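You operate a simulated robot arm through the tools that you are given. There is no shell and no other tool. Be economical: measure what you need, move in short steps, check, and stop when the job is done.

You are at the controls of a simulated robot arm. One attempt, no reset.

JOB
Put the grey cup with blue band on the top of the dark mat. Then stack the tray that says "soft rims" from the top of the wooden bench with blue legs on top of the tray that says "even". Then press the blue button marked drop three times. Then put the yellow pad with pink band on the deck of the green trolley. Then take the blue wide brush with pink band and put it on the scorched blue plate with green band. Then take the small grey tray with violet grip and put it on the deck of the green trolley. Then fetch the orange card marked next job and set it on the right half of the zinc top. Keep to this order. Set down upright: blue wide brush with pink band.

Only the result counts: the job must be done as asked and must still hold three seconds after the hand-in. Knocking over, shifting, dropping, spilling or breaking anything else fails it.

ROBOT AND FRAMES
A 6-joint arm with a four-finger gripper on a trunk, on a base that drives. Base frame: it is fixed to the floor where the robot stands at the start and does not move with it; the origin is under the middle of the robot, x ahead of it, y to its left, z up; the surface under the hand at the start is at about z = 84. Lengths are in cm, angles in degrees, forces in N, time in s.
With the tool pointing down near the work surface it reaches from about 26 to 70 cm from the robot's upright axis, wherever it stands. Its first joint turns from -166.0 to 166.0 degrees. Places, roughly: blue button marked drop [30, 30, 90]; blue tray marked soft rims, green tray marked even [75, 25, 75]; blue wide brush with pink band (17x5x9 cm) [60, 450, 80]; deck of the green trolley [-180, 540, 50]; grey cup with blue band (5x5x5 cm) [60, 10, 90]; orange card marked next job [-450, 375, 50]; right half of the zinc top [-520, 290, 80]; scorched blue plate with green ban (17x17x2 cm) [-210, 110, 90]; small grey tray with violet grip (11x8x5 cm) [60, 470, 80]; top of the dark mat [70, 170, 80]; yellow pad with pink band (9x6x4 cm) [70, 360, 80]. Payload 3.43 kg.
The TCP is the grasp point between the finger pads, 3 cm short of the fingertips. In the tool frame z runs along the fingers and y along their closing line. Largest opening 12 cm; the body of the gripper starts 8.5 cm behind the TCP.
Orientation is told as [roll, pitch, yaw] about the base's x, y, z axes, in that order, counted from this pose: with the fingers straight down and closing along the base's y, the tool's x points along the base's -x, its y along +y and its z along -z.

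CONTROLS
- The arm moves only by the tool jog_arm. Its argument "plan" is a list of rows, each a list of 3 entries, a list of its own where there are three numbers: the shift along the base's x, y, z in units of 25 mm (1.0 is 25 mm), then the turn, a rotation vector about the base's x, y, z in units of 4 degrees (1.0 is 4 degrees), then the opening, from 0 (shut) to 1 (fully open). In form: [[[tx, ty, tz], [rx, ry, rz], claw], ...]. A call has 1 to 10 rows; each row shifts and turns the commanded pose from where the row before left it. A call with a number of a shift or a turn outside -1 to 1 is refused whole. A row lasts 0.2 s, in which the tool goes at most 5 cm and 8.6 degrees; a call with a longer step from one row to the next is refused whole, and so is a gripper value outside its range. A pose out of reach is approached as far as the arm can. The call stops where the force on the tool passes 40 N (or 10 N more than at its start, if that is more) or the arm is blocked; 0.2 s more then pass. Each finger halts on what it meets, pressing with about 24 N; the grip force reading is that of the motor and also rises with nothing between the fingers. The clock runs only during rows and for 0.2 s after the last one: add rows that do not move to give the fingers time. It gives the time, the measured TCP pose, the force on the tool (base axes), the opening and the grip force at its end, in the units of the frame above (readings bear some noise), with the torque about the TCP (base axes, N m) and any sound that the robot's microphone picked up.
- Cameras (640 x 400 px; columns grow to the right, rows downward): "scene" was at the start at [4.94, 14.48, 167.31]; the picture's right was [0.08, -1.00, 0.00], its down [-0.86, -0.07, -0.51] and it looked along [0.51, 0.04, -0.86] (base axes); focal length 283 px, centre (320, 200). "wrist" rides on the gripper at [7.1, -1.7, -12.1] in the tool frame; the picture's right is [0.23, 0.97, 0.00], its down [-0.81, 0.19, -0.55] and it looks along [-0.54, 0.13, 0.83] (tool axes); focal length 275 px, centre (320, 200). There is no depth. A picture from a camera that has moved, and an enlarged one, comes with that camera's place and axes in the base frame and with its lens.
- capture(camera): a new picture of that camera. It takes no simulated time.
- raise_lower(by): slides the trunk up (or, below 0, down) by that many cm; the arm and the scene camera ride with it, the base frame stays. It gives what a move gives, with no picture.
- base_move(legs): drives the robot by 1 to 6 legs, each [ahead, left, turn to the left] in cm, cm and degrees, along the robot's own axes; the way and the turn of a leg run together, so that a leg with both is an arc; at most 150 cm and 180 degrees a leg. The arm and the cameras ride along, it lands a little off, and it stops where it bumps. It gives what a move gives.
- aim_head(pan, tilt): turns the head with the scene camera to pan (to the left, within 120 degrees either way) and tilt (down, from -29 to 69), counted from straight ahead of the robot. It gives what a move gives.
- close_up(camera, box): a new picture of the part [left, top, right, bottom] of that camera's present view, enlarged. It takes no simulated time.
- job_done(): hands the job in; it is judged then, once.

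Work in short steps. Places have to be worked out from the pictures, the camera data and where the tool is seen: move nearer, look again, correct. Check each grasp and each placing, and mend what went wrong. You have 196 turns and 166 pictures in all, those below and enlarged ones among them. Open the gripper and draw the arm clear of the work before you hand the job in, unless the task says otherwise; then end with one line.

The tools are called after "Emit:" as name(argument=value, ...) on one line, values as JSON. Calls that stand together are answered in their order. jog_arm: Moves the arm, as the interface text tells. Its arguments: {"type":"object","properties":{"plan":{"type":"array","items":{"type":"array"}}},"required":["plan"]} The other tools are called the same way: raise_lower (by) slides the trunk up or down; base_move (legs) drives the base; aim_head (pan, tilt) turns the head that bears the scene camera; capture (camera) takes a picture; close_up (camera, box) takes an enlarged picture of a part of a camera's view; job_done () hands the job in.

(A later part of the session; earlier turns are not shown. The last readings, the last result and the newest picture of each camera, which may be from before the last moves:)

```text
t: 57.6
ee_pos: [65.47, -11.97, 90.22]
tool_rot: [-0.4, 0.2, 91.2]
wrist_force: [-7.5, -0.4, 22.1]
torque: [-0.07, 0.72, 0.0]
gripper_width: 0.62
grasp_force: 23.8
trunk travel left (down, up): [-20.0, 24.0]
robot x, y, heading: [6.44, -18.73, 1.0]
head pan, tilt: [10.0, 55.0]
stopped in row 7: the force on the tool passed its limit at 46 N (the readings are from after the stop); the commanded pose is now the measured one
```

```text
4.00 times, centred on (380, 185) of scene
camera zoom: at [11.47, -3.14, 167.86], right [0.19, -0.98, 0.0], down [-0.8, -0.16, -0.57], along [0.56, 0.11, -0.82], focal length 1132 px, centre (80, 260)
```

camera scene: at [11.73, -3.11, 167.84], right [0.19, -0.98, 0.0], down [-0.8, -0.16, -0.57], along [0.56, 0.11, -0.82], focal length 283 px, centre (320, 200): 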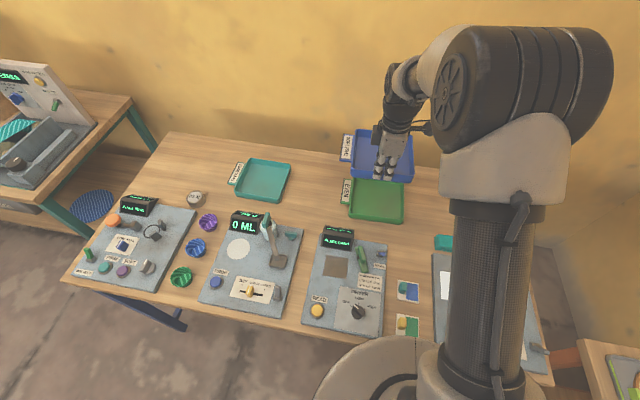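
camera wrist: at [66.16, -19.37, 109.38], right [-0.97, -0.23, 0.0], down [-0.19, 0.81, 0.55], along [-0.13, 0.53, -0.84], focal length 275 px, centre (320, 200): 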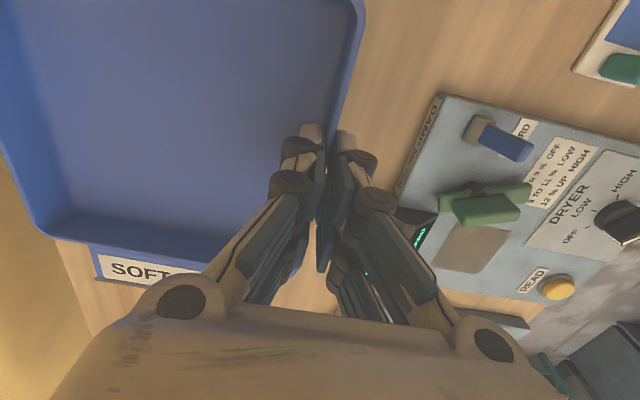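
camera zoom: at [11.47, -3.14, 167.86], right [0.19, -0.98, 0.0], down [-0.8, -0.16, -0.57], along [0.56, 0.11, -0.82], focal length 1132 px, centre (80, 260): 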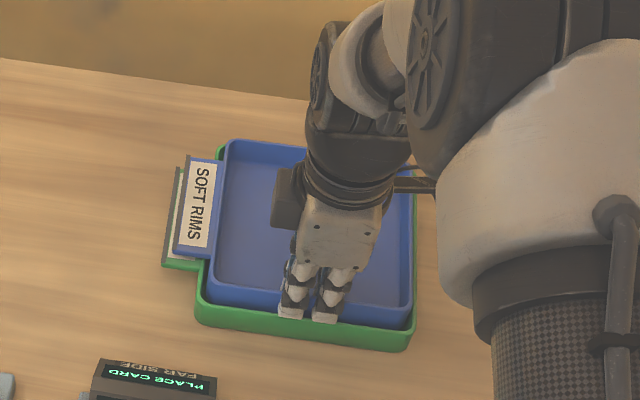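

The outer fingertip is resting on the even tray's near rim with soft nested just above its floor. I ease up a hair and release.

Emit:
jog_arm(plan=[[[0, 0, 0.12], [0, 0, 0], 0], [[0, 0, 0], [0, 0, 0], 0.1], [[0, 0, 0], [0, 0, 0], 0.2], [[0, 0, 0], [0, 0, 0], 0.2], [[0, 0, 1], [0, 0, 0], 0.2], [[0, 0, 1], [0, 0, 0], 0.2], [[0, 0, 1], [0, 0, 0], 0.2], [[0, 0, 1], [0, 0, 0], 0.2], [[-0.5, 0, 1], [0, 0, 0], 0.2], [[-0.5, 0, 1], [0, 0, 0], 0.2]])

Emit:
capture(camera="wrist")

Emit:
close_up(camera="scene", box=[320, 135, 440, 235])

```text
t: 59.8
ee_pos: [63.22, -11.91, 105.38]
tool_rot: [-0.3, 0.2, 91.3]
wrist_force: [-0.3, 0.7, -0.3]
torque: [0.01, 0.01, 0.02]
gripper_width: 2.4
grasp_force: 0.0
trunk travel left (down, up): [-20.0, 24.0]
robot x, y, heading: [6.47, -18.23, 1.0]
head pan, tilt: [10.0, 55.0]
```

```text
131 pictures are left
camera wrist: at [65.01, -19.19, 117.39], right [-0.97, -0.25, 0.0], down [-0.21, 0.81, 0.55], along [-0.13, 0.53, -0.84], focal length 275 px, centre (320, 200)
```

wrist: 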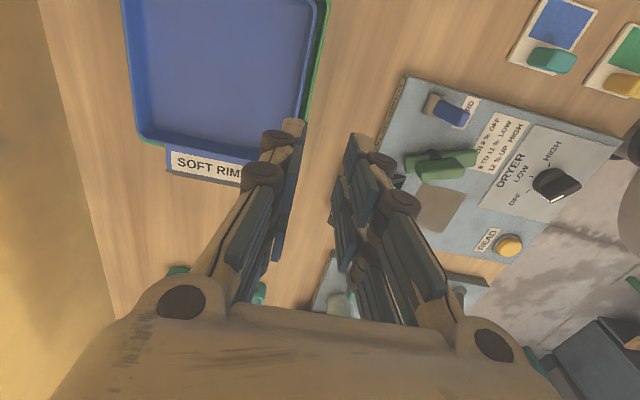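

```text
4.00 times, centred on (380, 185) of scene
camera zoom: at [11.62, -3.11, 167.84], right [0.19, -0.98, 0.0], down [-0.8, -0.16, -0.57], along [0.56, 0.11, -0.82], focal length 1132 px, centre (80, 260)
```

zoom: 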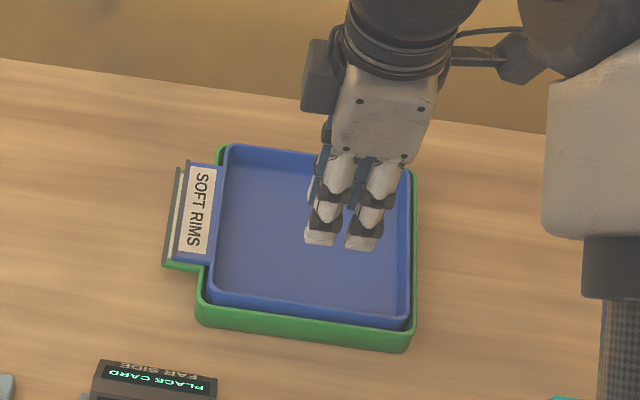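

The trays look stacked; I draw back to check that soft sits level and within the even tray.

Emit:
jog_arm(plan=[[[-1, 0, 1], [0, 0, -0.3], 0.2], [[-1, 0, 1], [0, 0, 0], 0.2], [[-1, 0, 0], [0, 0, 0], 0.2], [[-1, 0, 0], [0, 0, 0], 0.2], [[-1, 0, 0], [0, 0, 0], 0.2], [[-1, 0, 0], [0, 0, 0], 0.2]])

Emit:
close_up(camera="scene", box=[340, 155, 440, 235])

Emit:
capture(camera="wrist")

```text
t: 61.2
ee_pos: [48.06, -11.91, 110.49]
tool_rot: [-0.3, 0.1, 90.1]
wrist_force: [0.7, -0.7, -0.6]
torque: [0.01, -0.01, -0.01]
gripper_width: 2.4
grasp_force: 0.0
trunk travel left (down, up): [-20.0, 24.0]
robot x, y, heading: [6.75, -17.93, 0.7]
head pan, tilt: [10.0, 55.0]
```

```text
5.00 times, centred on (390, 195) of scene
camera zoom: at [11.6, -3.11, 167.84], right [0.19, -0.98, 0.0], down [-0.8, -0.16, -0.57], along [0.56, 0.11, -0.82], focal length 1415 px, centre (-30, 225)
```

zoom: 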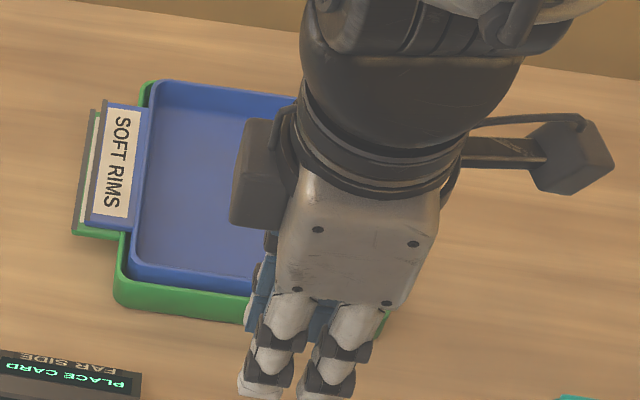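

```text
128 pictures are left
camera wrist: at [49.63, -19.06, 122.33], right [-0.97, -0.23, -0.01], down [-0.2, 0.81, 0.55], along [-0.12, 0.54, -0.84], focal length 275 px, centre (320, 200)
```

wrist: 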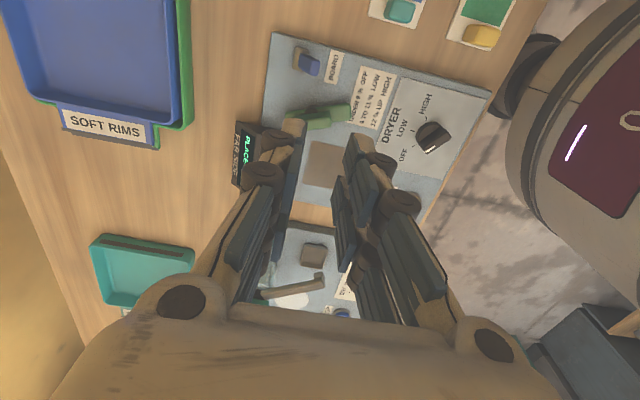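

The soft tray is nested centrally on the even tray. Next the DROP button near (32.8,31.6); I drive back/left and look.

Emit:
base_move(legs=[[-8, 34, -0.8]])

Emit:
capture(camera="wrist")

Emit:
aim_head(pan=0, tilt=65)

Emit:
capture(camera="scene")

```text
t: 63.4
ee_pos: [39.92, 20.76, 110.33]
tool_rot: [-0.3, 0.2, 88.9]
wrist_force: [-0.1, 0.3, -0.3]
torque: [-0.04, -0.01, -0.02]
gripper_width: 2.39
grasp_force: 0.0
trunk travel left (down, up): [-20.0, 24.0]
robot x, y, heading: [-1.4, 15.23, -0.1]
head pan, tilt: [10.0, 55.0]
```

```text
127 pictures are left
camera wrist: at [41.37, 13.49, 122.31], right [-0.98, -0.21, 0.0], down [-0.18, 0.82, 0.55], along [-0.11, 0.54, -0.84], focal length 275 px, centre (320, 200)
```

wrist: 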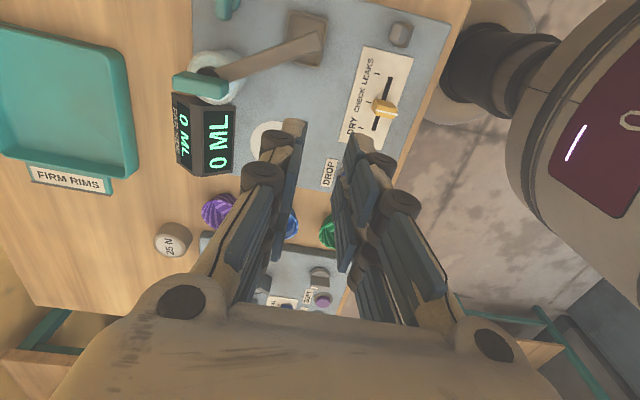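

```text
t: 64.2
ee_pos: [39.82, 20.58, 110.28]
tool_rot: [-0.4, 0.2, 88.9]
wrist_force: [0.1, 0.5, 0.2]
torque: [-0.01, 0.03, 0.01]
gripper_width: 2.42
grasp_force: 0.1
trunk travel left (down, up): [-20.0, 24.0]
robot x, y, heading: [-1.59, 15.05, -0.2]
head pan, tilt: [0.0, 65.0]
```

```text
126 pictures are left
camera scene: at [2.64, 28.87, 166.68], right [0.0, -1.0, 0.0], down [-0.91, 0.0, -0.42], along [0.42, 0.0, -0.91], focal length 283 px, centre (320, 200)
```

scene: 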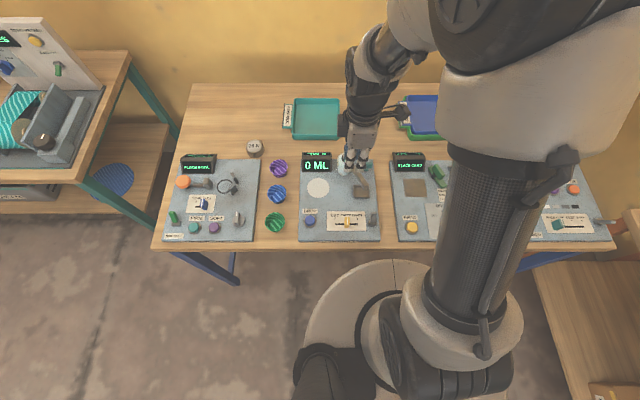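

The button is at about (32.8,31.7). I close the gripper and hover above it.

Emit:
jog_arm(plan=[[[-0.56, 0.88, -0.4], [0, 0, 0], 0], [[-0.56, 0.88, -0.4], [0, 0, 0], 0], [[-0.56, 0.88, -0.4], [0, 0, 0], 0], [[-0.56, 0.88, -0.8], [0, 0, 0], 0], [[-0.56, 0.88, -1], [0, 0, 0], 0], [[0, 0, -0.8], [0, 0, 0], 0], [[0, 0, 0], [0, 0, 0], 0]])

Emit:
close_up(camera="scene", box=[260, 180, 360, 250])

Emit:
capture(camera="wrist")

```text
t: 65.8
ee_pos: [32.63, 31.6, 100.66]
tool_rot: [-0.3, 0.3, 89.0]
wrist_force: [-0.7, -0.5, 0.3]
torque: [-0.02, -0.01, 0.0]
gripper_width: 0.0
grasp_force: 23.6
trunk travel left (down, up): [-20.0, 24.0]
robot x, y, heading: [-1.68, 15.03, -0.2]
head pan, tilt: [0.0, 65.0]
```

```text
5.71 times, centred on (310, 215) of scene
camera zoom: at [2.6, 28.88, 166.68], right [0.0, -1.0, 0.0], down [-0.91, 0.0, -0.42], along [0.42, 0.0, -0.91], focal length 1618 px, centre (377, 114)
```

zoom: 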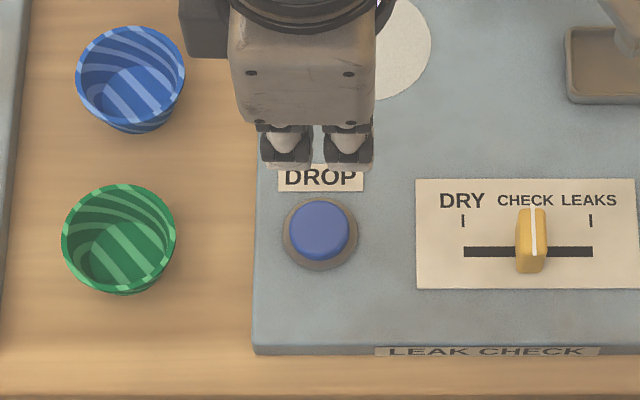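

```text
124 pictures are left
camera wrist: at [34.13, 24.29, 112.64], right [-0.98, -0.21, 0.0], down [-0.18, 0.82, 0.55], along [-0.11, 0.54, -0.84], focal length 275 px, centre (320, 200)
```

wrist: 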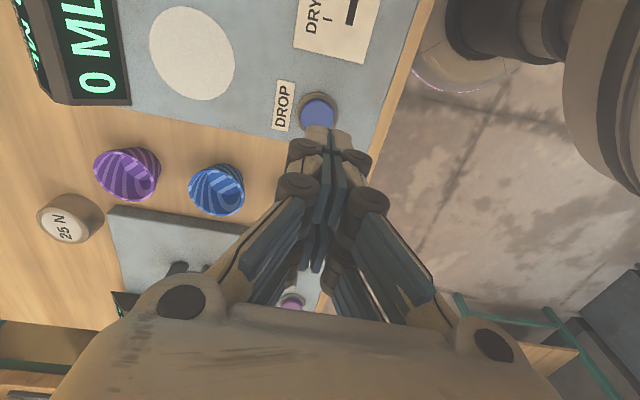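

Alignment is good (shift x +0.3). I descend to just above the button, then press.

Emit:
jog_arm(plan=[[[0.12, 0, -0.9], [0, 0, 0], 0], [[0, 0, -0.9], [0, 0, 0], 0], [[0, 0, -0.9], [0, 0, 0], 0], [[0, 0, -0.3], [0, 0, 0], 0], [[0, 0, -0.2], [0, 0, 0], 0], [[0, 0, -0.2], [0, 0, 0], 0], [[0, 0, -0.2], [0, 0, 0], 0], [[0, 0, -0.2], [0, 0, 0], 0]])

Emit:
close_up(camera="scene", box=[260, 140, 360, 250])

```text
t: 67.5
ee_pos: [33.16, 31.75, 91.36]
tool_rot: [-0.2, 0.2, 88.9]
wrist_force: [0.5, 0.7, -0.1]
torque: [-0.01, -0.01, -0.04]
gripper_width: 0.0
grasp_force: 24.1
trunk travel left (down, up): [-20.0, 24.0]
robot x, y, heading: [-1.8, 15.17, -0.2]
head pan, tilt: [0.0, 65.0]
```

```text
3.64 times, centred on (310, 195) of scene
camera zoom: at [2.65, 28.87, 166.67], right [0.0, -1.0, 0.0], down [-0.91, 0.0, -0.42], along [0.42, 0.0, -0.91], focal length 1029 px, centre (356, 218)
```

zoom: 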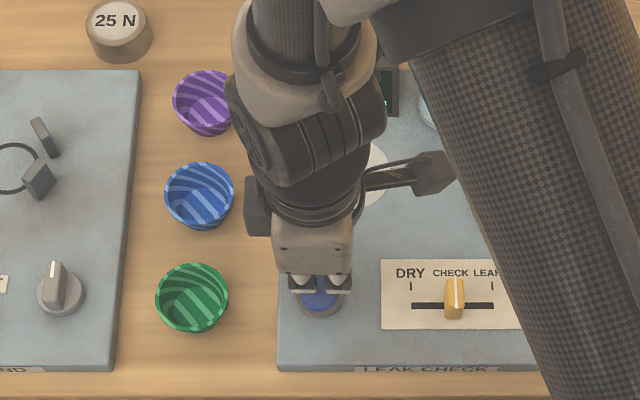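

Not touching yet; I press down in small steps.

Emit:
jog_arm(plan=[[[0, 0, -0.12], [0, 0, 0], 0], [[0, 0, -0.12], [0, 0, 0], 0], [[0, 0, -0.12], [0, 0, 0], 0], [[0, 0, -0.12], [0, 0, 0], 0], [[0, 0, -0.12], [0, 0, 0], 0]])

```text
t: 68.8
ee_pos: [33.18, 31.6, 89.95]
tool_rot: [-0.3, 0.1, 88.9]
wrist_force: [-0.5, -1.2, 1.0]
torque: [-0.04, -0.02, -0.01]
gripper_width: 0.59
grasp_force: 33.4
trunk travel left (down, up): [-20.0, 24.0]
robot x, y, heading: [-1.57, 15.03, -0.2]
head pan, tilt: [0.0, 65.0]
heard: click
```

I heard a click, though the fingers were wedged open by 0.6 cm. I lift a bit and check display and button.

Emit:
jog_arm(plan=[[[0, 0, 0.4], [0, 0, 0], 0], [[0, 0, 0.4], [0, 0, 0], 0], [[0, 0, 0], [0, 0, 0], 0]])

Emit:
capture(camera="wrist")

Emit:
close_up(camera="scene", box=[260, 140, 360, 250])

```text
t: 69.5
ee_pos: [33.16, 31.79, 91.78]
tool_rot: [-0.2, 0.2, 88.8]
wrist_force: [-0.2, -0.6, 0.0]
torque: [0.0, -0.04, 0.02]
gripper_width: 0.02
grasp_force: 33.4
trunk travel left (down, up): [-20.0, 24.0]
robot x, y, heading: [-1.42, 14.8, 0.0]
head pan, tilt: [0.0, 65.0]
```

```text
122 pictures are left
camera wrist: at [34.69, 24.5, 103.82], right [-0.98, -0.21, 0.0], down [-0.18, 0.82, 0.55], along [-0.11, 0.54, -0.84], focal length 275 px, centre (320, 200)
```

wrist: 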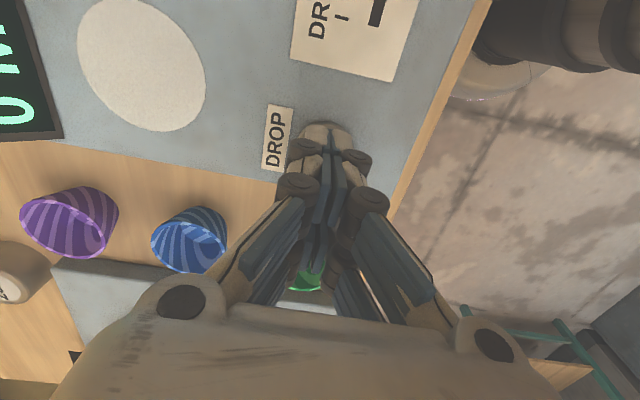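

```text
3.64 times, centred on (310, 195) of scene
camera zoom: at [2.65, 28.87, 166.67], right [0.0, -1.0, 0.0], down [-0.91, 0.0, -0.42], along [0.42, 0.0, -0.91], focal length 1029 px, centre (356, 218)
```

zoom: 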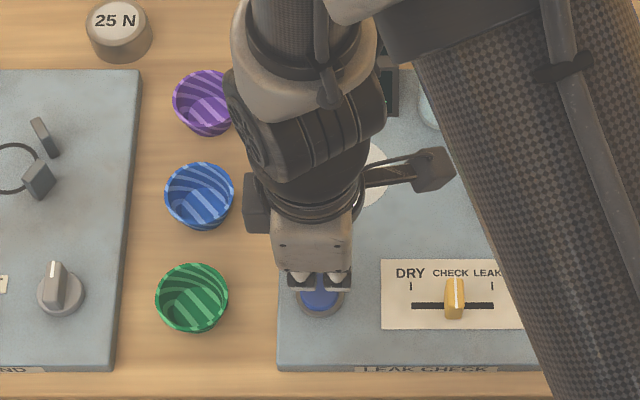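

Press one registered with a click. I repeat the same stroke for the second press.

Emit:
jog_arm(plan=[[[0, 0, -0.32], [0, 0, 0], 0], [[0, 0, -0.12], [0, 0, 0], 0], [[0, 0, -0.12], [0, 0, 0], 0], [[0, 0, -0.12], [0, 0, 0], 0], [[0, 0, -0.12], [0, 0, 0], 0]])

```text
t: 70.8
ee_pos: [33.14, 31.69, 89.78]
tool_rot: [-0.3, 0.3, 88.9]
wrist_force: [-0.2, -1.9, 2.0]
torque: [-0.01, 0.02, -0.02]
gripper_width: 0.62
grasp_force: 33.4
trunk travel left (down, up): [-20.0, 24.0]
robot x, y, heading: [-1.71, 14.79, -0.1]
head pan, tilt: [0.0, 65.0]
heard: click
```

Second click heard. I lift and press a third time.

Emit:
jog_arm(plan=[[[0, 0, 0.4], [0, 0, 0], 0], [[0, 0, 0.4], [0, 0, 0], 0], [[0, 0, 0], [0, 0, 0], 0]])

Emit:
jog_arm(plan=[[[0, 0, -0.32], [0, 0, 0], 0], [[0, 0, -0.12], [0, 0, 0], 0], [[0, 0, -0.12], [0, 0, 0], 0], [[0, 0, -0.12], [0, 0, 0], 0], [[0, 0, -0.12], [0, 0, 0], 0]])

Emit:
jog_arm(plan=[[[0, 0, 1], [0, 0, 0], 0], [[0, 0, 1], [0, 0, 0], 0], [[0, 0, 1], [0, 0, 0], 0], [[0, 0, 1], [0, 0, 0], 0], [[0, 0, 1], [0, 0, 0], 0], [[0, 0, 1], [0, 0, -1], 0], [[0, 0, 1], [0, 0, -1], 0], [[0, 0, 1], [0, 0, -1], 0], [[0, 0, 1], [0, 0, -1], 0], [[0, 0, 1], [0, 0, -1], 0]])

Emit:
close_up(camera="scene", box=[260, 130, 400, 250])

```text
t: 71.5
ee_pos: [33.24, 31.62, 91.92]
tool_rot: [-0.2, 0.1, 88.9]
wrist_force: [-0.3, 0.5, 0.1]
torque: [0.01, 0.04, 0.0]
gripper_width: 0.0
grasp_force: 33.6
trunk travel left (down, up): [-20.0, 24.0]
robot x, y, heading: [-1.76, 14.65, 0.2]
head pan, tilt: [0.0, 65.0]
```

```text
t: 72.8
ee_pos: [33.2, 31.58, 89.9]
tool_rot: [-0.3, 0.3, 88.9]
wrist_force: [0.4, 0.1, 1.7]
torque: [-0.01, -0.02, -0.01]
gripper_width: 0.6
grasp_force: 33.5
trunk travel left (down, up): [-20.0, 24.0]
robot x, y, heading: [-1.55, 14.74, -0.3]
head pan, tilt: [0.0, 65.0]
heard: click
```

```text
t: 75.0
ee_pos: [32.97, 31.5, 115.15]
tool_rot: [-0.4, 0.2, 68.9]
wrist_force: [-0.7, 0.4, 0.1]
torque: [0.0, -0.05, 0.02]
gripper_width: 0.0
grasp_force: 33.2
trunk travel left (down, up): [-20.0, 24.0]
robot x, y, heading: [-1.84, 14.58, -0.3]
head pan, tilt: [0.0, 65.0]
```

```text
3.33 times, centred on (330, 190) of scene
camera zoom: at [2.57, 28.83, 166.68], right [0.0, -1.0, 0.0], down [-0.91, 0.0, -0.42], along [0.42, 0.0, -0.91], focal length 944 px, centre (287, 233)
```

zoom: 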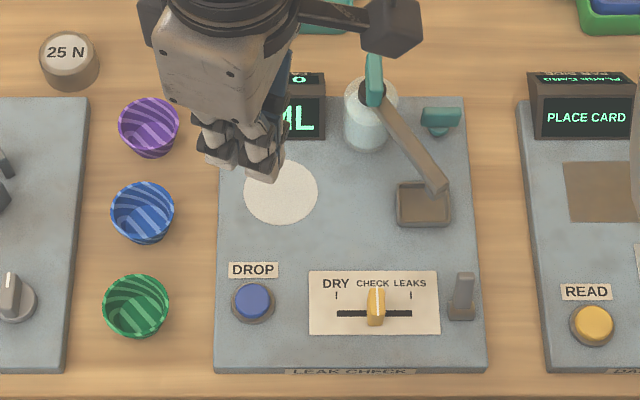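

Three clicks total. Now I back off and drive left up the aisle toward the yellow pad near (70,360).

Emit:
base_move(legs=[[-12, 60, 0], [0, 140, 0], [0, 130, 0]])

Emit:
aim_head(pan=0, tilt=45)

Emit:
capture(camera="scene")

```text
t: 91.2
ee_pos: [37.59, 360.32, 115.13]
tool_rot: [-0.3, 0.2, 64.4]
wrist_force: [0.0, 0.2, -0.4]
torque: [0.0, 0.01, -0.02]
gripper_width: 0.0
grasp_force: 33.9
trunk travel left (down, up): [-20.0, 24.0]
robot x, y, heading: [1.26, 346.18, -4.3]
head pan, tilt: [0.0, 65.0]
```

```text
t: 92.0
ee_pos: [37.62, 360.19, 115.08]
tool_rot: [-0.3, 0.3, 64.3]
wrist_force: [0.1, -0.9, -0.1]
torque: [-0.01, -0.02, -0.01]
gripper_width: 0.0
grasp_force: 33.6
trunk travel left (down, up): [-20.0, 24.0]
robot x, y, heading: [1.74, 346.26, -4.8]
head pan, tilt: [0.0, 45.0]
```

```text
119 pictures are left
camera scene: at [9.1, 359.74, 169.17], right [-0.08, -1.0, 0.0], down [-0.71, 0.06, -0.71], along [0.7, -0.06, -0.71], focal length 283 px, centre (320, 200)
```

scene: 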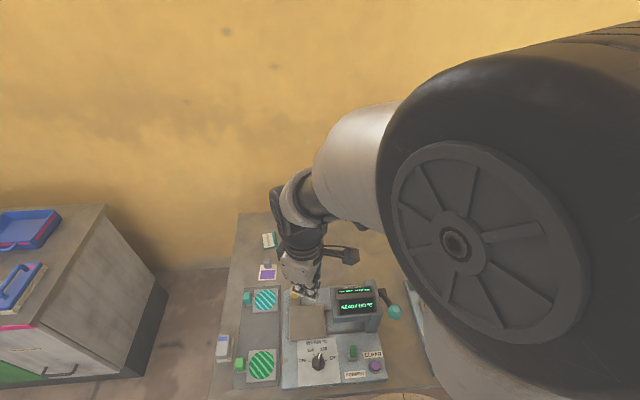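

The arm hides part of the bench; I take a wrist view and an enlarged view.

Emit:
capture(camera="wrist")

Emit:
close_up(camera="scene", box=[200, 200, 420, 400])

```text
118 pictures are left
camera wrist: at [35.96, 352.99, 127.0], right [-0.98, 0.21, 0.0], down [0.18, 0.82, 0.55], along [0.12, 0.54, -0.84], focal length 275 px, centre (320, 200)
```

wrist: 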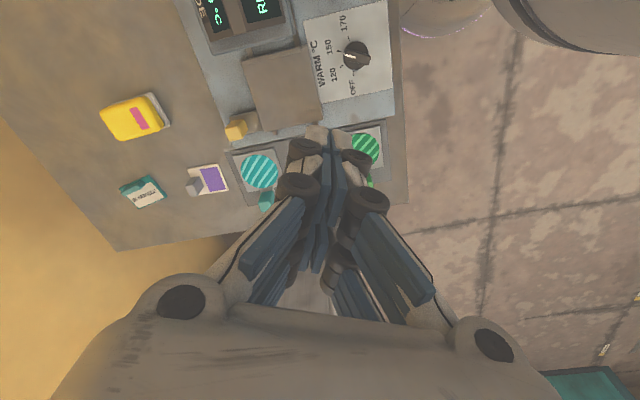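

```text
2.00 times, centred on (310, 300) of scene
camera zoom: at [9.1, 359.74, 169.17], right [-0.08, -1.0, 0.0], down [-0.71, 0.06, -0.71], along [0.7, -0.06, -0.71], focal length 566 px, centre (340, 0)
```

zoom: 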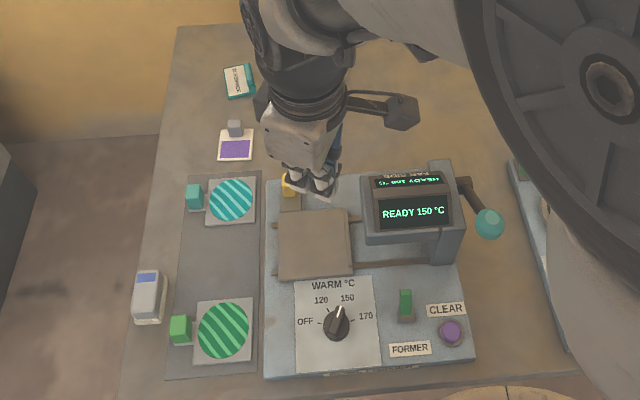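

The pad is at about (69,360), long axis nearly along x, so I close along y. I drive ahead 8 cm with a heading fix and unwind the yaw.

Emit:
base_move(legs=[[8, 6, 4.5]])

Emit:
jog_arm(plan=[[[0.5, 0, 0], [0, 0, -1], 0.5], [[0.5, 0, 0], [0, 0, -1], 0.7], [[0.5, 0, 0], [0, 0, -1], 0.7], [[0.5, 0, 0], [0, 0, -1], 0.7], [[0.5, 0, 0], [0, 0, -1], 0.7], [[0.5, 0, 0], [0, 0, -1], 0.7], [[0.5, 0, 0], [0, 0, -1], 0.7], [[0.5, 0, 0], [0, 0, -1], 0.7], [[0.5, 0, 0], [0, 0, -1], 0.7], [[0.5, 0, 0], [0, 0, -1], 0.7]])

Emit:
capture(camera="wrist")

```text
t: 93.2
ee_pos: [44.64, 368.82, 115.04]
tool_rot: [-0.1, 0.4, 68.8]
wrist_force: [0.4, -0.3, -0.3]
torque: [-0.02, 0.02, 0.05]
gripper_width: 0.0
grasp_force: 33.7
trunk travel left (down, up): [-20.0, 24.0]
robot x, y, heading: [9.99, 351.52, -0.1]
head pan, tilt: [0.0, 45.0]
```

```text
t: 95.4
ee_pos: [57.12, 368.66, 114.97]
tool_rot: [-0.3, 0.3, 28.8]
wrist_force: [-0.2, 0.0, 0.8]
torque: [-0.02, 0.04, 0.02]
gripper_width: 8.37
grasp_force: 0.2
trunk travel left (down, up): [-20.0, 24.0]
robot x, y, heading: [9.57, 352.0, -0.2]
head pan, tilt: [0.0, 45.0]
```

```text
116 pictures are left
camera wrist: at [51.66, 363.66, 126.86], right [-0.67, 0.74, 0.0], down [0.62, 0.56, 0.55], along [0.41, 0.37, -0.84], focal length 275 px, centre (320, 200)
```

wrist: 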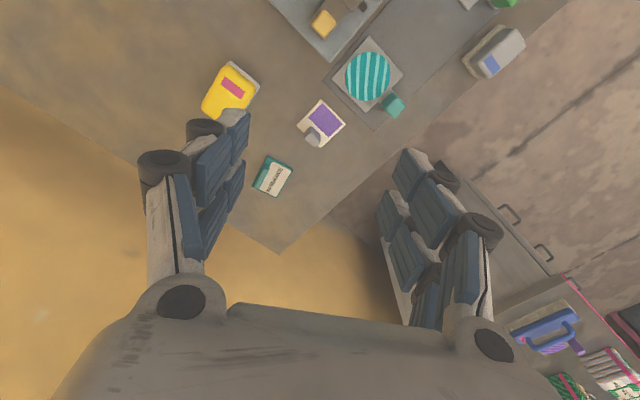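

The pad is near (67.5,360). I move over it, finish the yaw and descend to z≈100.

Emit:
jog_arm(plan=[[[0.6, -0.5, -0.6], [0, 0, -0.9], 0.7], [[0.6, -0.5, -0.6], [0, 0, -0.9], 0.7], [[0.6, -0.5, -0.6], [0, 0, -0.9], 0.7], [[0.6, -0.5, -0.6], [0, 0, -0.9], 0.7], [[0.6, -0.5, -0.6], [0, 0, -0.9], 0.7], [[0.6, -0.5, -0.6], [0, 0, -0.9], 0.7], [[0.5, -0.5, -0.6], [0, 0, -0.9], 0.7], [[0, 0, -0.6], [0, 0, 0], 0.7], [[0, 0, -0.6], [0, 0, 0], 0.7], [[0, 0, 0], [0, 0, 0], 0.7]])

Emit:
capture(camera="wrist")

Emit:
capture(camera="scene")

```text
t: 97.6
ee_pos: [67.28, 360.01, 101.6]
tool_rot: [-0.3, 0.1, 3.7]
wrist_force: [-0.2, 0.2, -0.3]
torque: [0.01, 0.01, 0.02]
gripper_width: 8.41
grasp_force: 0.1
trunk travel left (down, up): [-20.0, 24.0]
robot x, y, heading: [10.03, 352.27, -0.1]
head pan, tilt: [0.0, 45.0]
```

```text
115 pictures are left
camera wrist: at [60.25, 357.7, 113.53], right [-0.29, 0.96, 0.0], down [0.8, 0.25, 0.55], along [0.53, 0.16, -0.84], focal length 275 px, centre (320, 200)
```

wrist: 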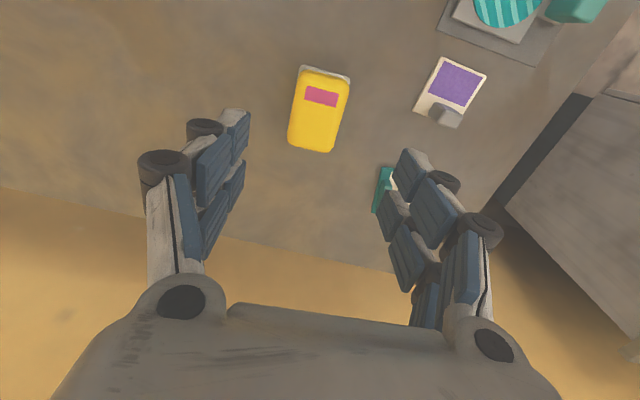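

```text
114 pictures are left
camera scene: at [16.21, 365.93, 169.18], right [0.0, -1.0, 0.0], down [-0.71, 0.0, -0.71], along [0.71, 0.0, -0.71], focal length 283 px, centre (320, 200)
```

scene: 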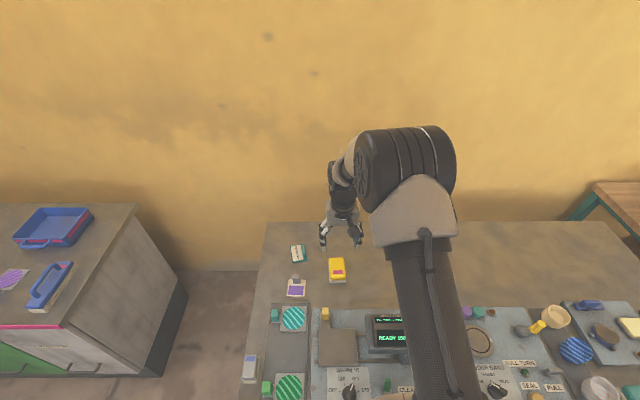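

Pad centre ≈(68.3,359.8), yaw ≈7°. I correct and lower to z≈90.

Emit:
jog_arm(plan=[[[0.4, -0.05, -0.8], [0, 0, 0.8], 0.7], [[0, 0, -0.9], [0, 0, 0], 0.7], [[0, 0, -0.9], [0, 0, 0], 0.7], [[0, 0, -0.9], [0, 0, 0], 0.7], [[0, 0, -0.9], [0, 0, 0], 0.7], [[0, 0, 0], [0, 0, 0], 0.7]])

Emit:
capture(camera="wrist")

```text
t: 99.0
ee_pos: [68.26, 359.84, 90.48]
tool_rot: [-0.3, 0.1, 7.0]
wrist_force: [-0.1, -0.1, -0.5]
torque: [-0.01, -0.02, 0.01]
gripper_width: 8.39
grasp_force: 0.0
trunk travel left (down, up): [-20.0, 24.0]
robot x, y, heading: [10.04, 351.97, 0.1]
head pan, tilt: [0.0, 45.0]
```

```text
113 pictures are left
camera wrist: at [61.51, 357.21, 102.48], right [-0.35, 0.94, 0.0], down [0.78, 0.29, 0.55], along [0.52, 0.19, -0.84], focal length 275 px, centre (320, 200)
```

wrist: 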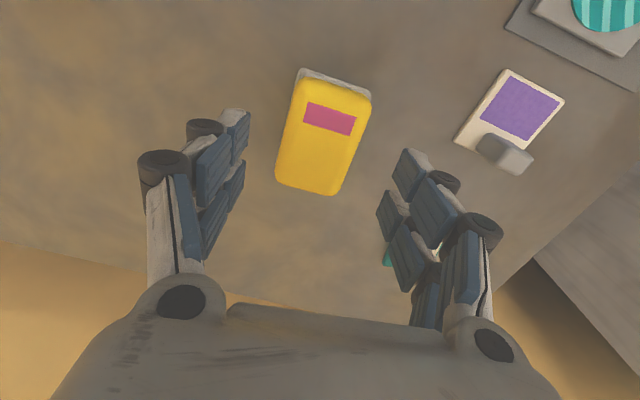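

The apparent size suggests the pad top is lower (z≈81) and its centre nearer (69.4,360). I shift and lower to z≈85.

Emit:
jog_arm(plan=[[[0.4, 0.05, -0.7], [0, 0, 0.2], 0.7], [[0, 0, -0.8], [0, 0, 0], 0.7], [[0, 0, -0.7], [0, 0, 0], 0.7], [[0, 0, 0], [0, 0, 0], 0.7]])

Emit:
capture(camera="wrist")

Emit:
close_up(camera="scene", box=[290, 200, 400, 300])

```text
t: 100.0
ee_pos: [69.15, 359.84, 85.07]
tool_rot: [-0.3, 0.2, 7.7]
wrist_force: [0.0, -0.1, -0.3]
torque: [0.01, -0.03, 0.02]
gripper_width: 8.42
grasp_force: 0.0
trunk travel left (down, up): [-20.0, 24.0]
robot x, y, heading: [10.07, 352.06, -0.1]
head pan, tilt: [0.0, 45.0]
```

```text
112 pictures are left
camera wrist: at [62.36, 357.21, 97.02], right [-0.36, 0.93, 0.0], down [0.78, 0.3, 0.55], along [0.51, 0.19, -0.84], focal length 275 px, centre (320, 200)
```

wrist: 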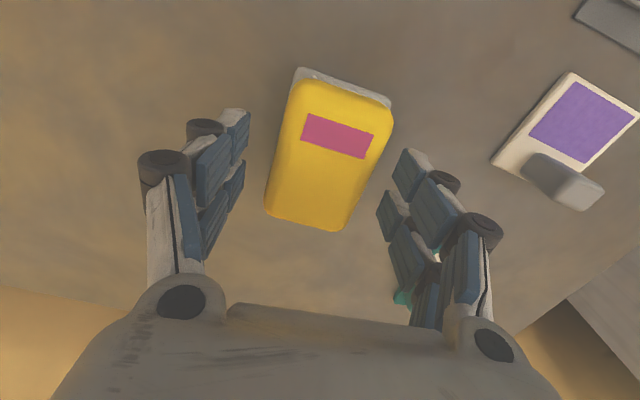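

```text
4.00 times, centred on (345, 250) of scene
camera zoom: at [16.22, 365.92, 169.18], right [0.0, -1.0, 0.0], down [-0.71, 0.0, -0.71], along [0.71, 0.0, -0.71], focal length 1132 px, centre (220, 0)
```

zoom: 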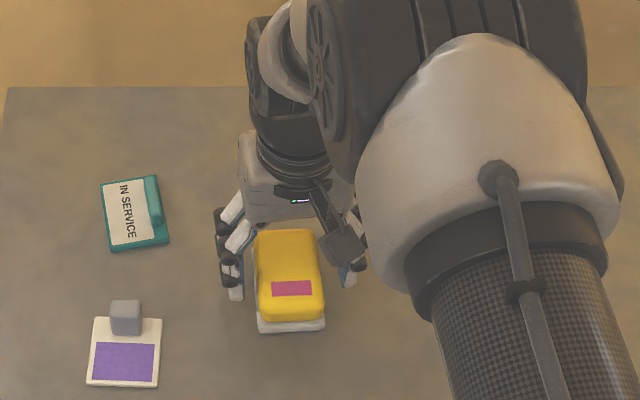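

Pad top ≈80, centre ≈(69.5,360.1), yaw ≈5.5°. I make a small correction and lower around it.

Emit:
jog_arm(plan=[[[0.15, 0.1, -0.5], [0, 0, -0.5], 0.7], [[0, 0, -0.5], [0, 0, 0], 0.7], [[0, 0, -0.4], [0, 0, 0], 0.7], [[0, 0, -0.2], [0, 0, 0], 0.7], [[0, 0, -0.2], [0, 0, 0], 0.7], [[0, 0, -0.2], [0, 0, 0], 0.7], [[0, 0, 0], [0, 0, 0], 0.7]])

Emit:
capture(camera="wrist")

```text
t: 100.9
ee_pos: [69.61, 360.43, 82.58]
tool_rot: [-0.2, -0.2, 5.8]
wrist_force: [-18.4, 7.6, 42.5]
torque: [2.21, 1.27, 0.84]
gripper_width: 7.87
grasp_force: 20.9
trunk travel left (down, up): [-20.0, 24.0]
robot x, y, heading: [9.71, 351.62, -0.1]
head pan, tilt: [0.0, 45.0]
stopped in row 4: the force on the tool passed its limit at 47 N (the readings are from after the stop); the commanded pose is now the measured one
```

```text
110 pictures are left
camera wrist: at [62.67, 357.89, 94.42], right [-0.33, 0.94, 0.0], down [0.79, 0.28, 0.55], along [0.53, 0.18, -0.83], focal length 275 px, centre (320, 200)
```

wrist: 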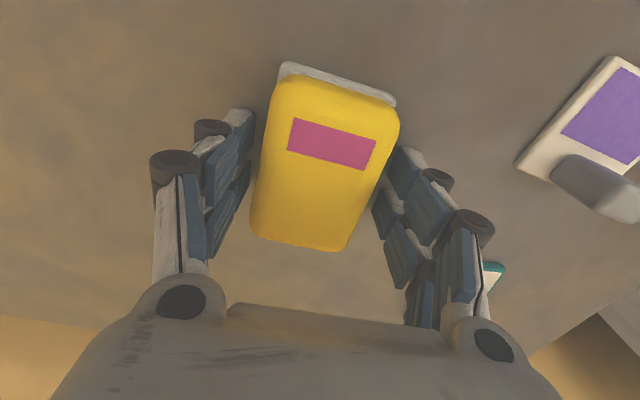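

The fingertips met the bench (≈79.6), so the pad top is ~82.5 and its centre is ~(68.1,360). I ease up, shift back, and close.

Emit:
jog_arm(plan=[[[0, 0, 0.25], [0, 0, 0], 0.7], [[-0.55, -0.15, 0], [0, 0, 0], 0.7], [[0, 0, -0.12], [0, 0, 0], 0.6], [[0, 0, 0], [0, 0, 0], 0.4], [[0, 0, 0], [0, 0, 0], 0.4], [[0, 0, 0], [0, 0, 0], 0.4]])

Emit:
capture(camera="wrist")

```text
t: 102.3
ee_pos: [68.59, 360.55, 82.85]
tool_rot: [-0.2, -0.6, 5.8]
wrist_force: [-8.0, 13.0, 28.4]
torque: [0.54, 0.88, -0.06]
gripper_width: 5.75
grasp_force: 32.6
trunk travel left (down, up): [-20.0, 24.0]
robot x, y, heading: [9.4, 351.9, 0.0]
head pan, tilt: [0.0, 45.0]
stopped in row 6: the force on the tool passed its limit at 60 N (the readings are from after the stop); the commanded pose is now the measured one
```

```text
109 pictures are left
camera wrist: at [61.56, 358.02, 94.73], right [-0.33, 0.94, 0.0], down [0.78, 0.27, 0.56], along [0.53, 0.18, -0.83], focal length 275 px, centre (320, 200)
```

wrist: 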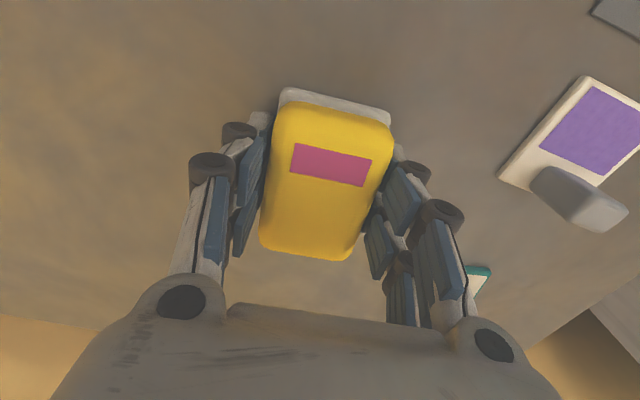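

Gripped at 5.75 cm. I lift a little and check.

Emit:
jog_arm(plan=[[[0, 0, 0.1], [0, 0, 0], 0.3], [[0, 0, 0], [0, 0, 0], 0.3], [[0, 0, 0.5], [0, 0, 0], 0.3], [[0, 0, 0.5], [0, 0, 0], 0.3], [[0, 0, 1], [0, 0, 0], 0.3], [[0, 0, 1], [0, 0, 0], 0.3], [[0, 0, 1], [0, 0, 0], 0.3], [[0, 0, 1], [0, 0, 0], 0.3], [[0, 0, 1], [0, 0, 0], 0.3]])

Emit:
capture(camera="wrist")

```text
t: 104.3
ee_pos: [68.49, 360.19, 97.79]
tool_rot: [-0.2, -0.3, 5.8]
wrist_force: [0.2, 0.0, -1.6]
torque: [0.01, -0.04, 0.01]
gripper_width: 5.77
grasp_force: 24.4
trunk travel left (down, up): [-20.0, 24.0]
robot x, y, heading: [9.82, 351.92, -0.1]
head pan, tilt: [0.0, 45.0]
```

```text
108 pictures are left
camera wrist: at [61.56, 357.7, 109.69], right [-0.33, 0.95, 0.0], down [0.78, 0.27, 0.56], along [0.53, 0.18, -0.83], focal length 275 px, centre (320, 200)
```

wrist: 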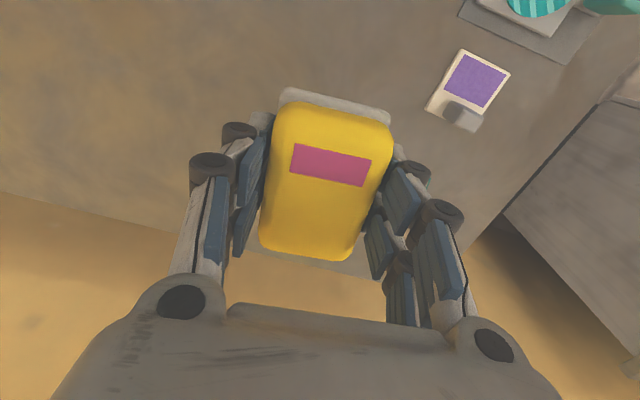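

The pad is held firmly. I retract and raise, back away from the bench and look toward the trolley.

Emit:
jog_arm(plan=[[[-1, 0, 0.8], [0, 0, 0], 0.3], [[-1, 0, 0.8], [0, 0, 0], 0.3], [[-1, 0, 0.8], [0, 0, 0], 0.3], [[-1, 0, 0.8], [0, 0, 0], 0.3], [[-1, 0, 0.8], [0, 0, 0], 0.3], [[-1, 0, 0.8], [0, 0, 0], 0.3], [[-1, 0, 0.8], [0, 0, 0], 0.3], [[-1, 0, 0.8], [0, 0, 0], 0.3], [[-1, 0, 0], [0, 0, 0], 0.3], [[-1, 0, 0], [0, 0, 0], 0.3]])

Emit:
base_move(legs=[[-30, 0, 0]])

Emit:
aim_head(pan=110, tilt=30)

Emit:
capture(camera="scene")

Emit:
aim_head(pan=50, tilt=35)

Emit:
capture(camera="scene")

```text
t: 106.5
ee_pos: [43.58, 360.24, 114.03]
tool_rot: [-0.1, -0.5, 5.8]
wrist_force: [-0.4, -0.4, 0.2]
torque: [0.03, -0.03, 0.0]
gripper_width: 5.7
grasp_force: 23.8
trunk travel left (down, up): [-20.0, 24.0]
robot x, y, heading: [9.82, 351.99, -0.0]
head pan, tilt: [0.0, 45.0]
```

```text
t: 108.6
ee_pos: [13.1, 360.23, 114.06]
tool_rot: [-0.1, -0.3, 5.4]
wrist_force: [-0.1, -1.6, -0.5]
torque: [-0.01, -0.03, -0.01]
gripper_width: 5.71
grasp_force: 24.4
trunk travel left (down, up): [-20.0, 24.0]
robot x, y, heading: [-20.79, 351.81, -0.3]
head pan, tilt: [0.0, 45.0]
```

```text
t: 110.5
ee_pos: [13.19, 360.25, 113.99]
tool_rot: [-0.1, -0.4, 5.4]
wrist_force: [-0.2, -0.5, -0.5]
torque: [0.02, 0.04, -0.02]
gripper_width: 5.7
grasp_force: 24.2
trunk travel left (down, up): [-20.0, 24.0]
robot x, y, heading: [-20.33, 352.08, -0.2]
head pan, tilt: [110.0, 30.0]
```

```text
107 pictures are left
camera scene: at [-25.43, 374.6, 171.44], right [0.94, 0.34, 0.0], down [0.17, -0.47, -0.87], along [-0.29, 0.82, -0.5], focal length 283 px, centre (320, 200)
```

scene: 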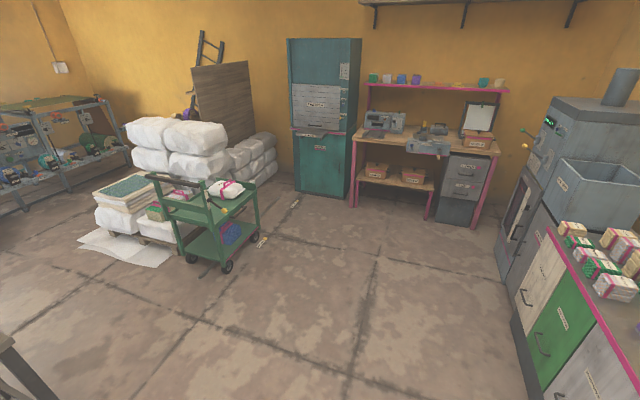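

```text
t: 111.8
ee_pos: [13.13, 360.29, 114.0]
tool_rot: [-0.2, -0.3, 5.4]
wrist_force: [-1.2, -0.2, -0.2]
torque: [-0.02, 0.0, -0.01]
gripper_width: 5.76
grasp_force: 23.9
trunk travel left (down, up): [-20.0, 24.0]
robot x, y, heading: [-20.59, 352.12, -0.4]
head pan, tilt: [50.0, 35.0]
```

```text
106 pictures are left
camera scene: at [-16.7, 372.8, 170.66], right [0.76, -0.65, 0.0], down [-0.37, -0.44, -0.82], along [0.53, 0.62, -0.57], focal length 283 px, centre (320, 200)
```

scene: 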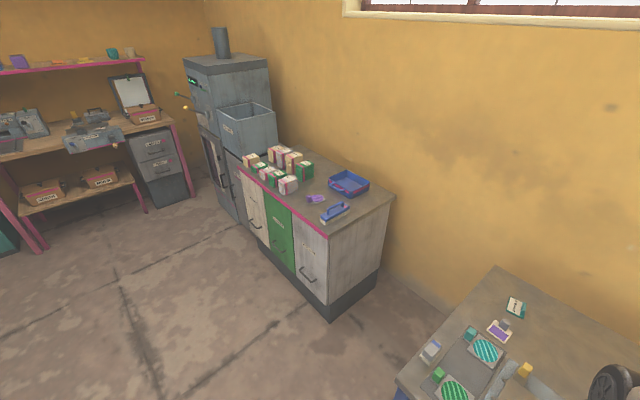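

The trolley stands with its top deck near (-178,538) at z≈50, partly loaded. I enlarge it.

Emit:
aim_head(pan=120, tilt=30)

Emit:
close_up(camera="scene", box=[180, 130, 360, 290])

```text
t: 113.2
ee_pos: [13.05, 360.32, 114.07]
tool_rot: [0.0, -0.3, 5.5]
wrist_force: [-1.0, 0.7, -0.7]
torque: [-0.05, -0.05, 0.04]
gripper_width: 5.73
grasp_force: 23.8
trunk travel left (down, up): [-20.0, 24.0]
robot x, y, heading: [-20.97, 352.23, -0.1]
head pan, tilt: [120.0, 30.0]
```

```text
2.50 times, centred on (270, 210) of scene
camera zoom: at [-26.86, 373.94, 171.44], right [0.87, 0.49, 0.0], down [0.25, -0.43, -0.87], along [-0.43, 0.75, -0.5], focal length 708 px, centre (445, 175)
```

zoom: 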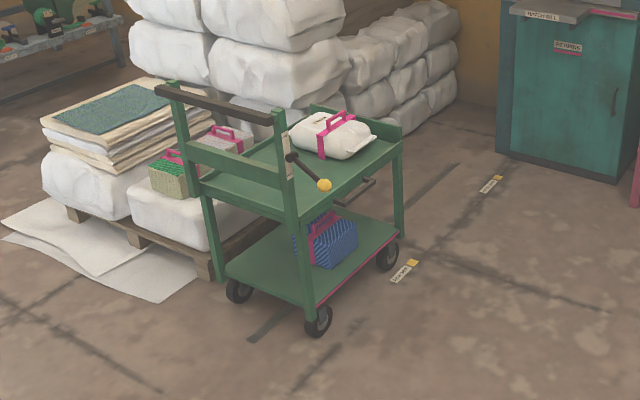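

The deck spans about x −200…−157, y 510…567, with handle at y≈510 and a white pack on its far half. I drive around to face it from the +x side.

Emit:
base_move(legs=[[0, 0, 90], [95, 45, 0], [80, 38, 0]])

Emit:
aim_head(pan=60, tilt=40)

Emit:
capture(camera="scene")

```text
t: 126.6
ee_pos: [-110.12, 559.63, 114.04]
tool_rot: [0.0, -0.3, 95.4]
wrist_force: [0.5, 0.1, -0.6]
torque: [0.02, -0.02, 0.01]
gripper_width: 5.72
grasp_force: 24.2
trunk travel left (down, up): [-20.0, 24.0]
robot x, y, heading: [-101.78, 525.29, 90.0]
head pan, tilt: [120.0, 30.0]
```

```text
t: 127.9
ee_pos: [-110.03, 559.64, 114.01]
tool_rot: [-0.2, -0.3, 95.4]
wrist_force: [0.1, -0.5, -1.3]
torque: [0.01, 0.0, 0.0]
gripper_width: 5.73
grasp_force: 23.9
trunk travel left (down, up): [-20.0, 24.0]
robot x, y, heading: [-101.88, 525.18, 89.9]
head pan, tilt: [60.0, 40.0]
```

```text
104 pictures are left
camera scene: at [-123.12, 527.93, 169.91], right [0.5, 0.86, 0.0], down [0.56, -0.32, -0.77], along [-0.66, 0.39, -0.64], focal length 283 px, centre (320, 200)
```

scene: 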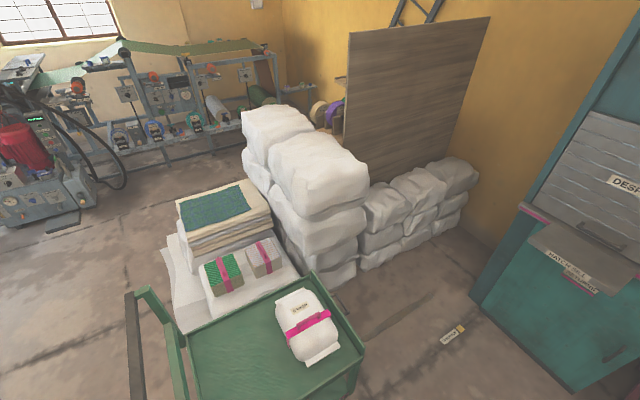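

The free half of the deck is toward the handle. I turn to face it.

Emit:
base_move(legs=[[0, 0, 90]])

Emit:
aim_head(pan=0, tilt=55)

Emit:
capture(camera="scene")

Emit:
capture(camera="wrist")

```text
t: 132.1
ee_pos: [-136.03, 518.53, 114.01]
tool_rot: [-0.1, -0.4, -176.1]
wrist_force: [-0.3, -1.2, -0.3]
torque: [-0.03, 0.02, 0.0]
gripper_width: 5.74
grasp_force: 24.2
trunk travel left (down, up): [-20.0, 24.0]
robot x, y, heading: [-101.92, 525.58, 178.1]
head pan, tilt: [60.0, 40.0]
```

```text
t: 133.4
ee_pos: [-136.03, 518.63, 114.1]
tool_rot: [-0.1, -0.3, -176.1]
wrist_force: [0.3, 1.0, -0.1]
torque: [0.0, -0.02, 0.04]
gripper_width: 5.72
grasp_force: 24.2
trunk travel left (down, up): [-20.0, 24.0]
robot x, y, heading: [-102.49, 525.37, 177.9]
head pan, tilt: [0.0, 55.0]
```

```text
103 pictures are left
camera scene: at [-107.44, 511.73, 167.84], right [0.03, 1.0, 0.0], down [0.82, -0.03, -0.57], along [-0.57, 0.02, -0.82], focal length 283 px, centre (320, 200)
```

scene: 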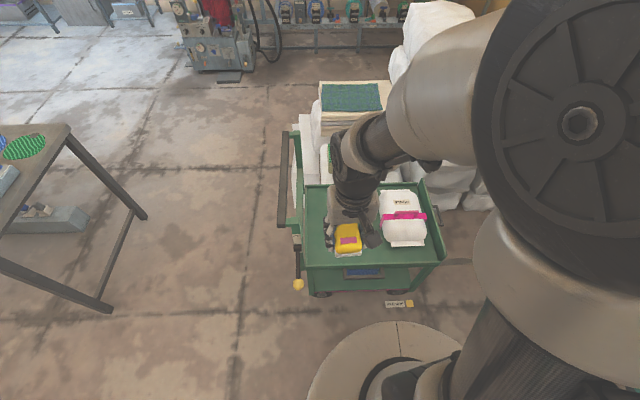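

```text
102 pictures are left
camera wrist: at [-128.98, 520.49, 125.91], right [0.3, -0.96, 0.0], down [-0.79, -0.25, 0.56], along [-0.53, -0.16, -0.83], focal length 275 px, centre (320, 200)
```

wrist: 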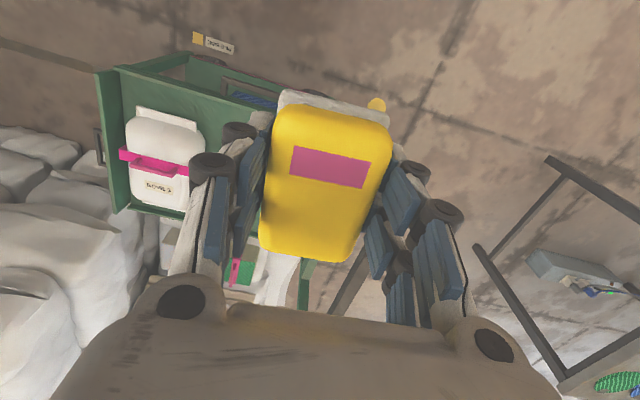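

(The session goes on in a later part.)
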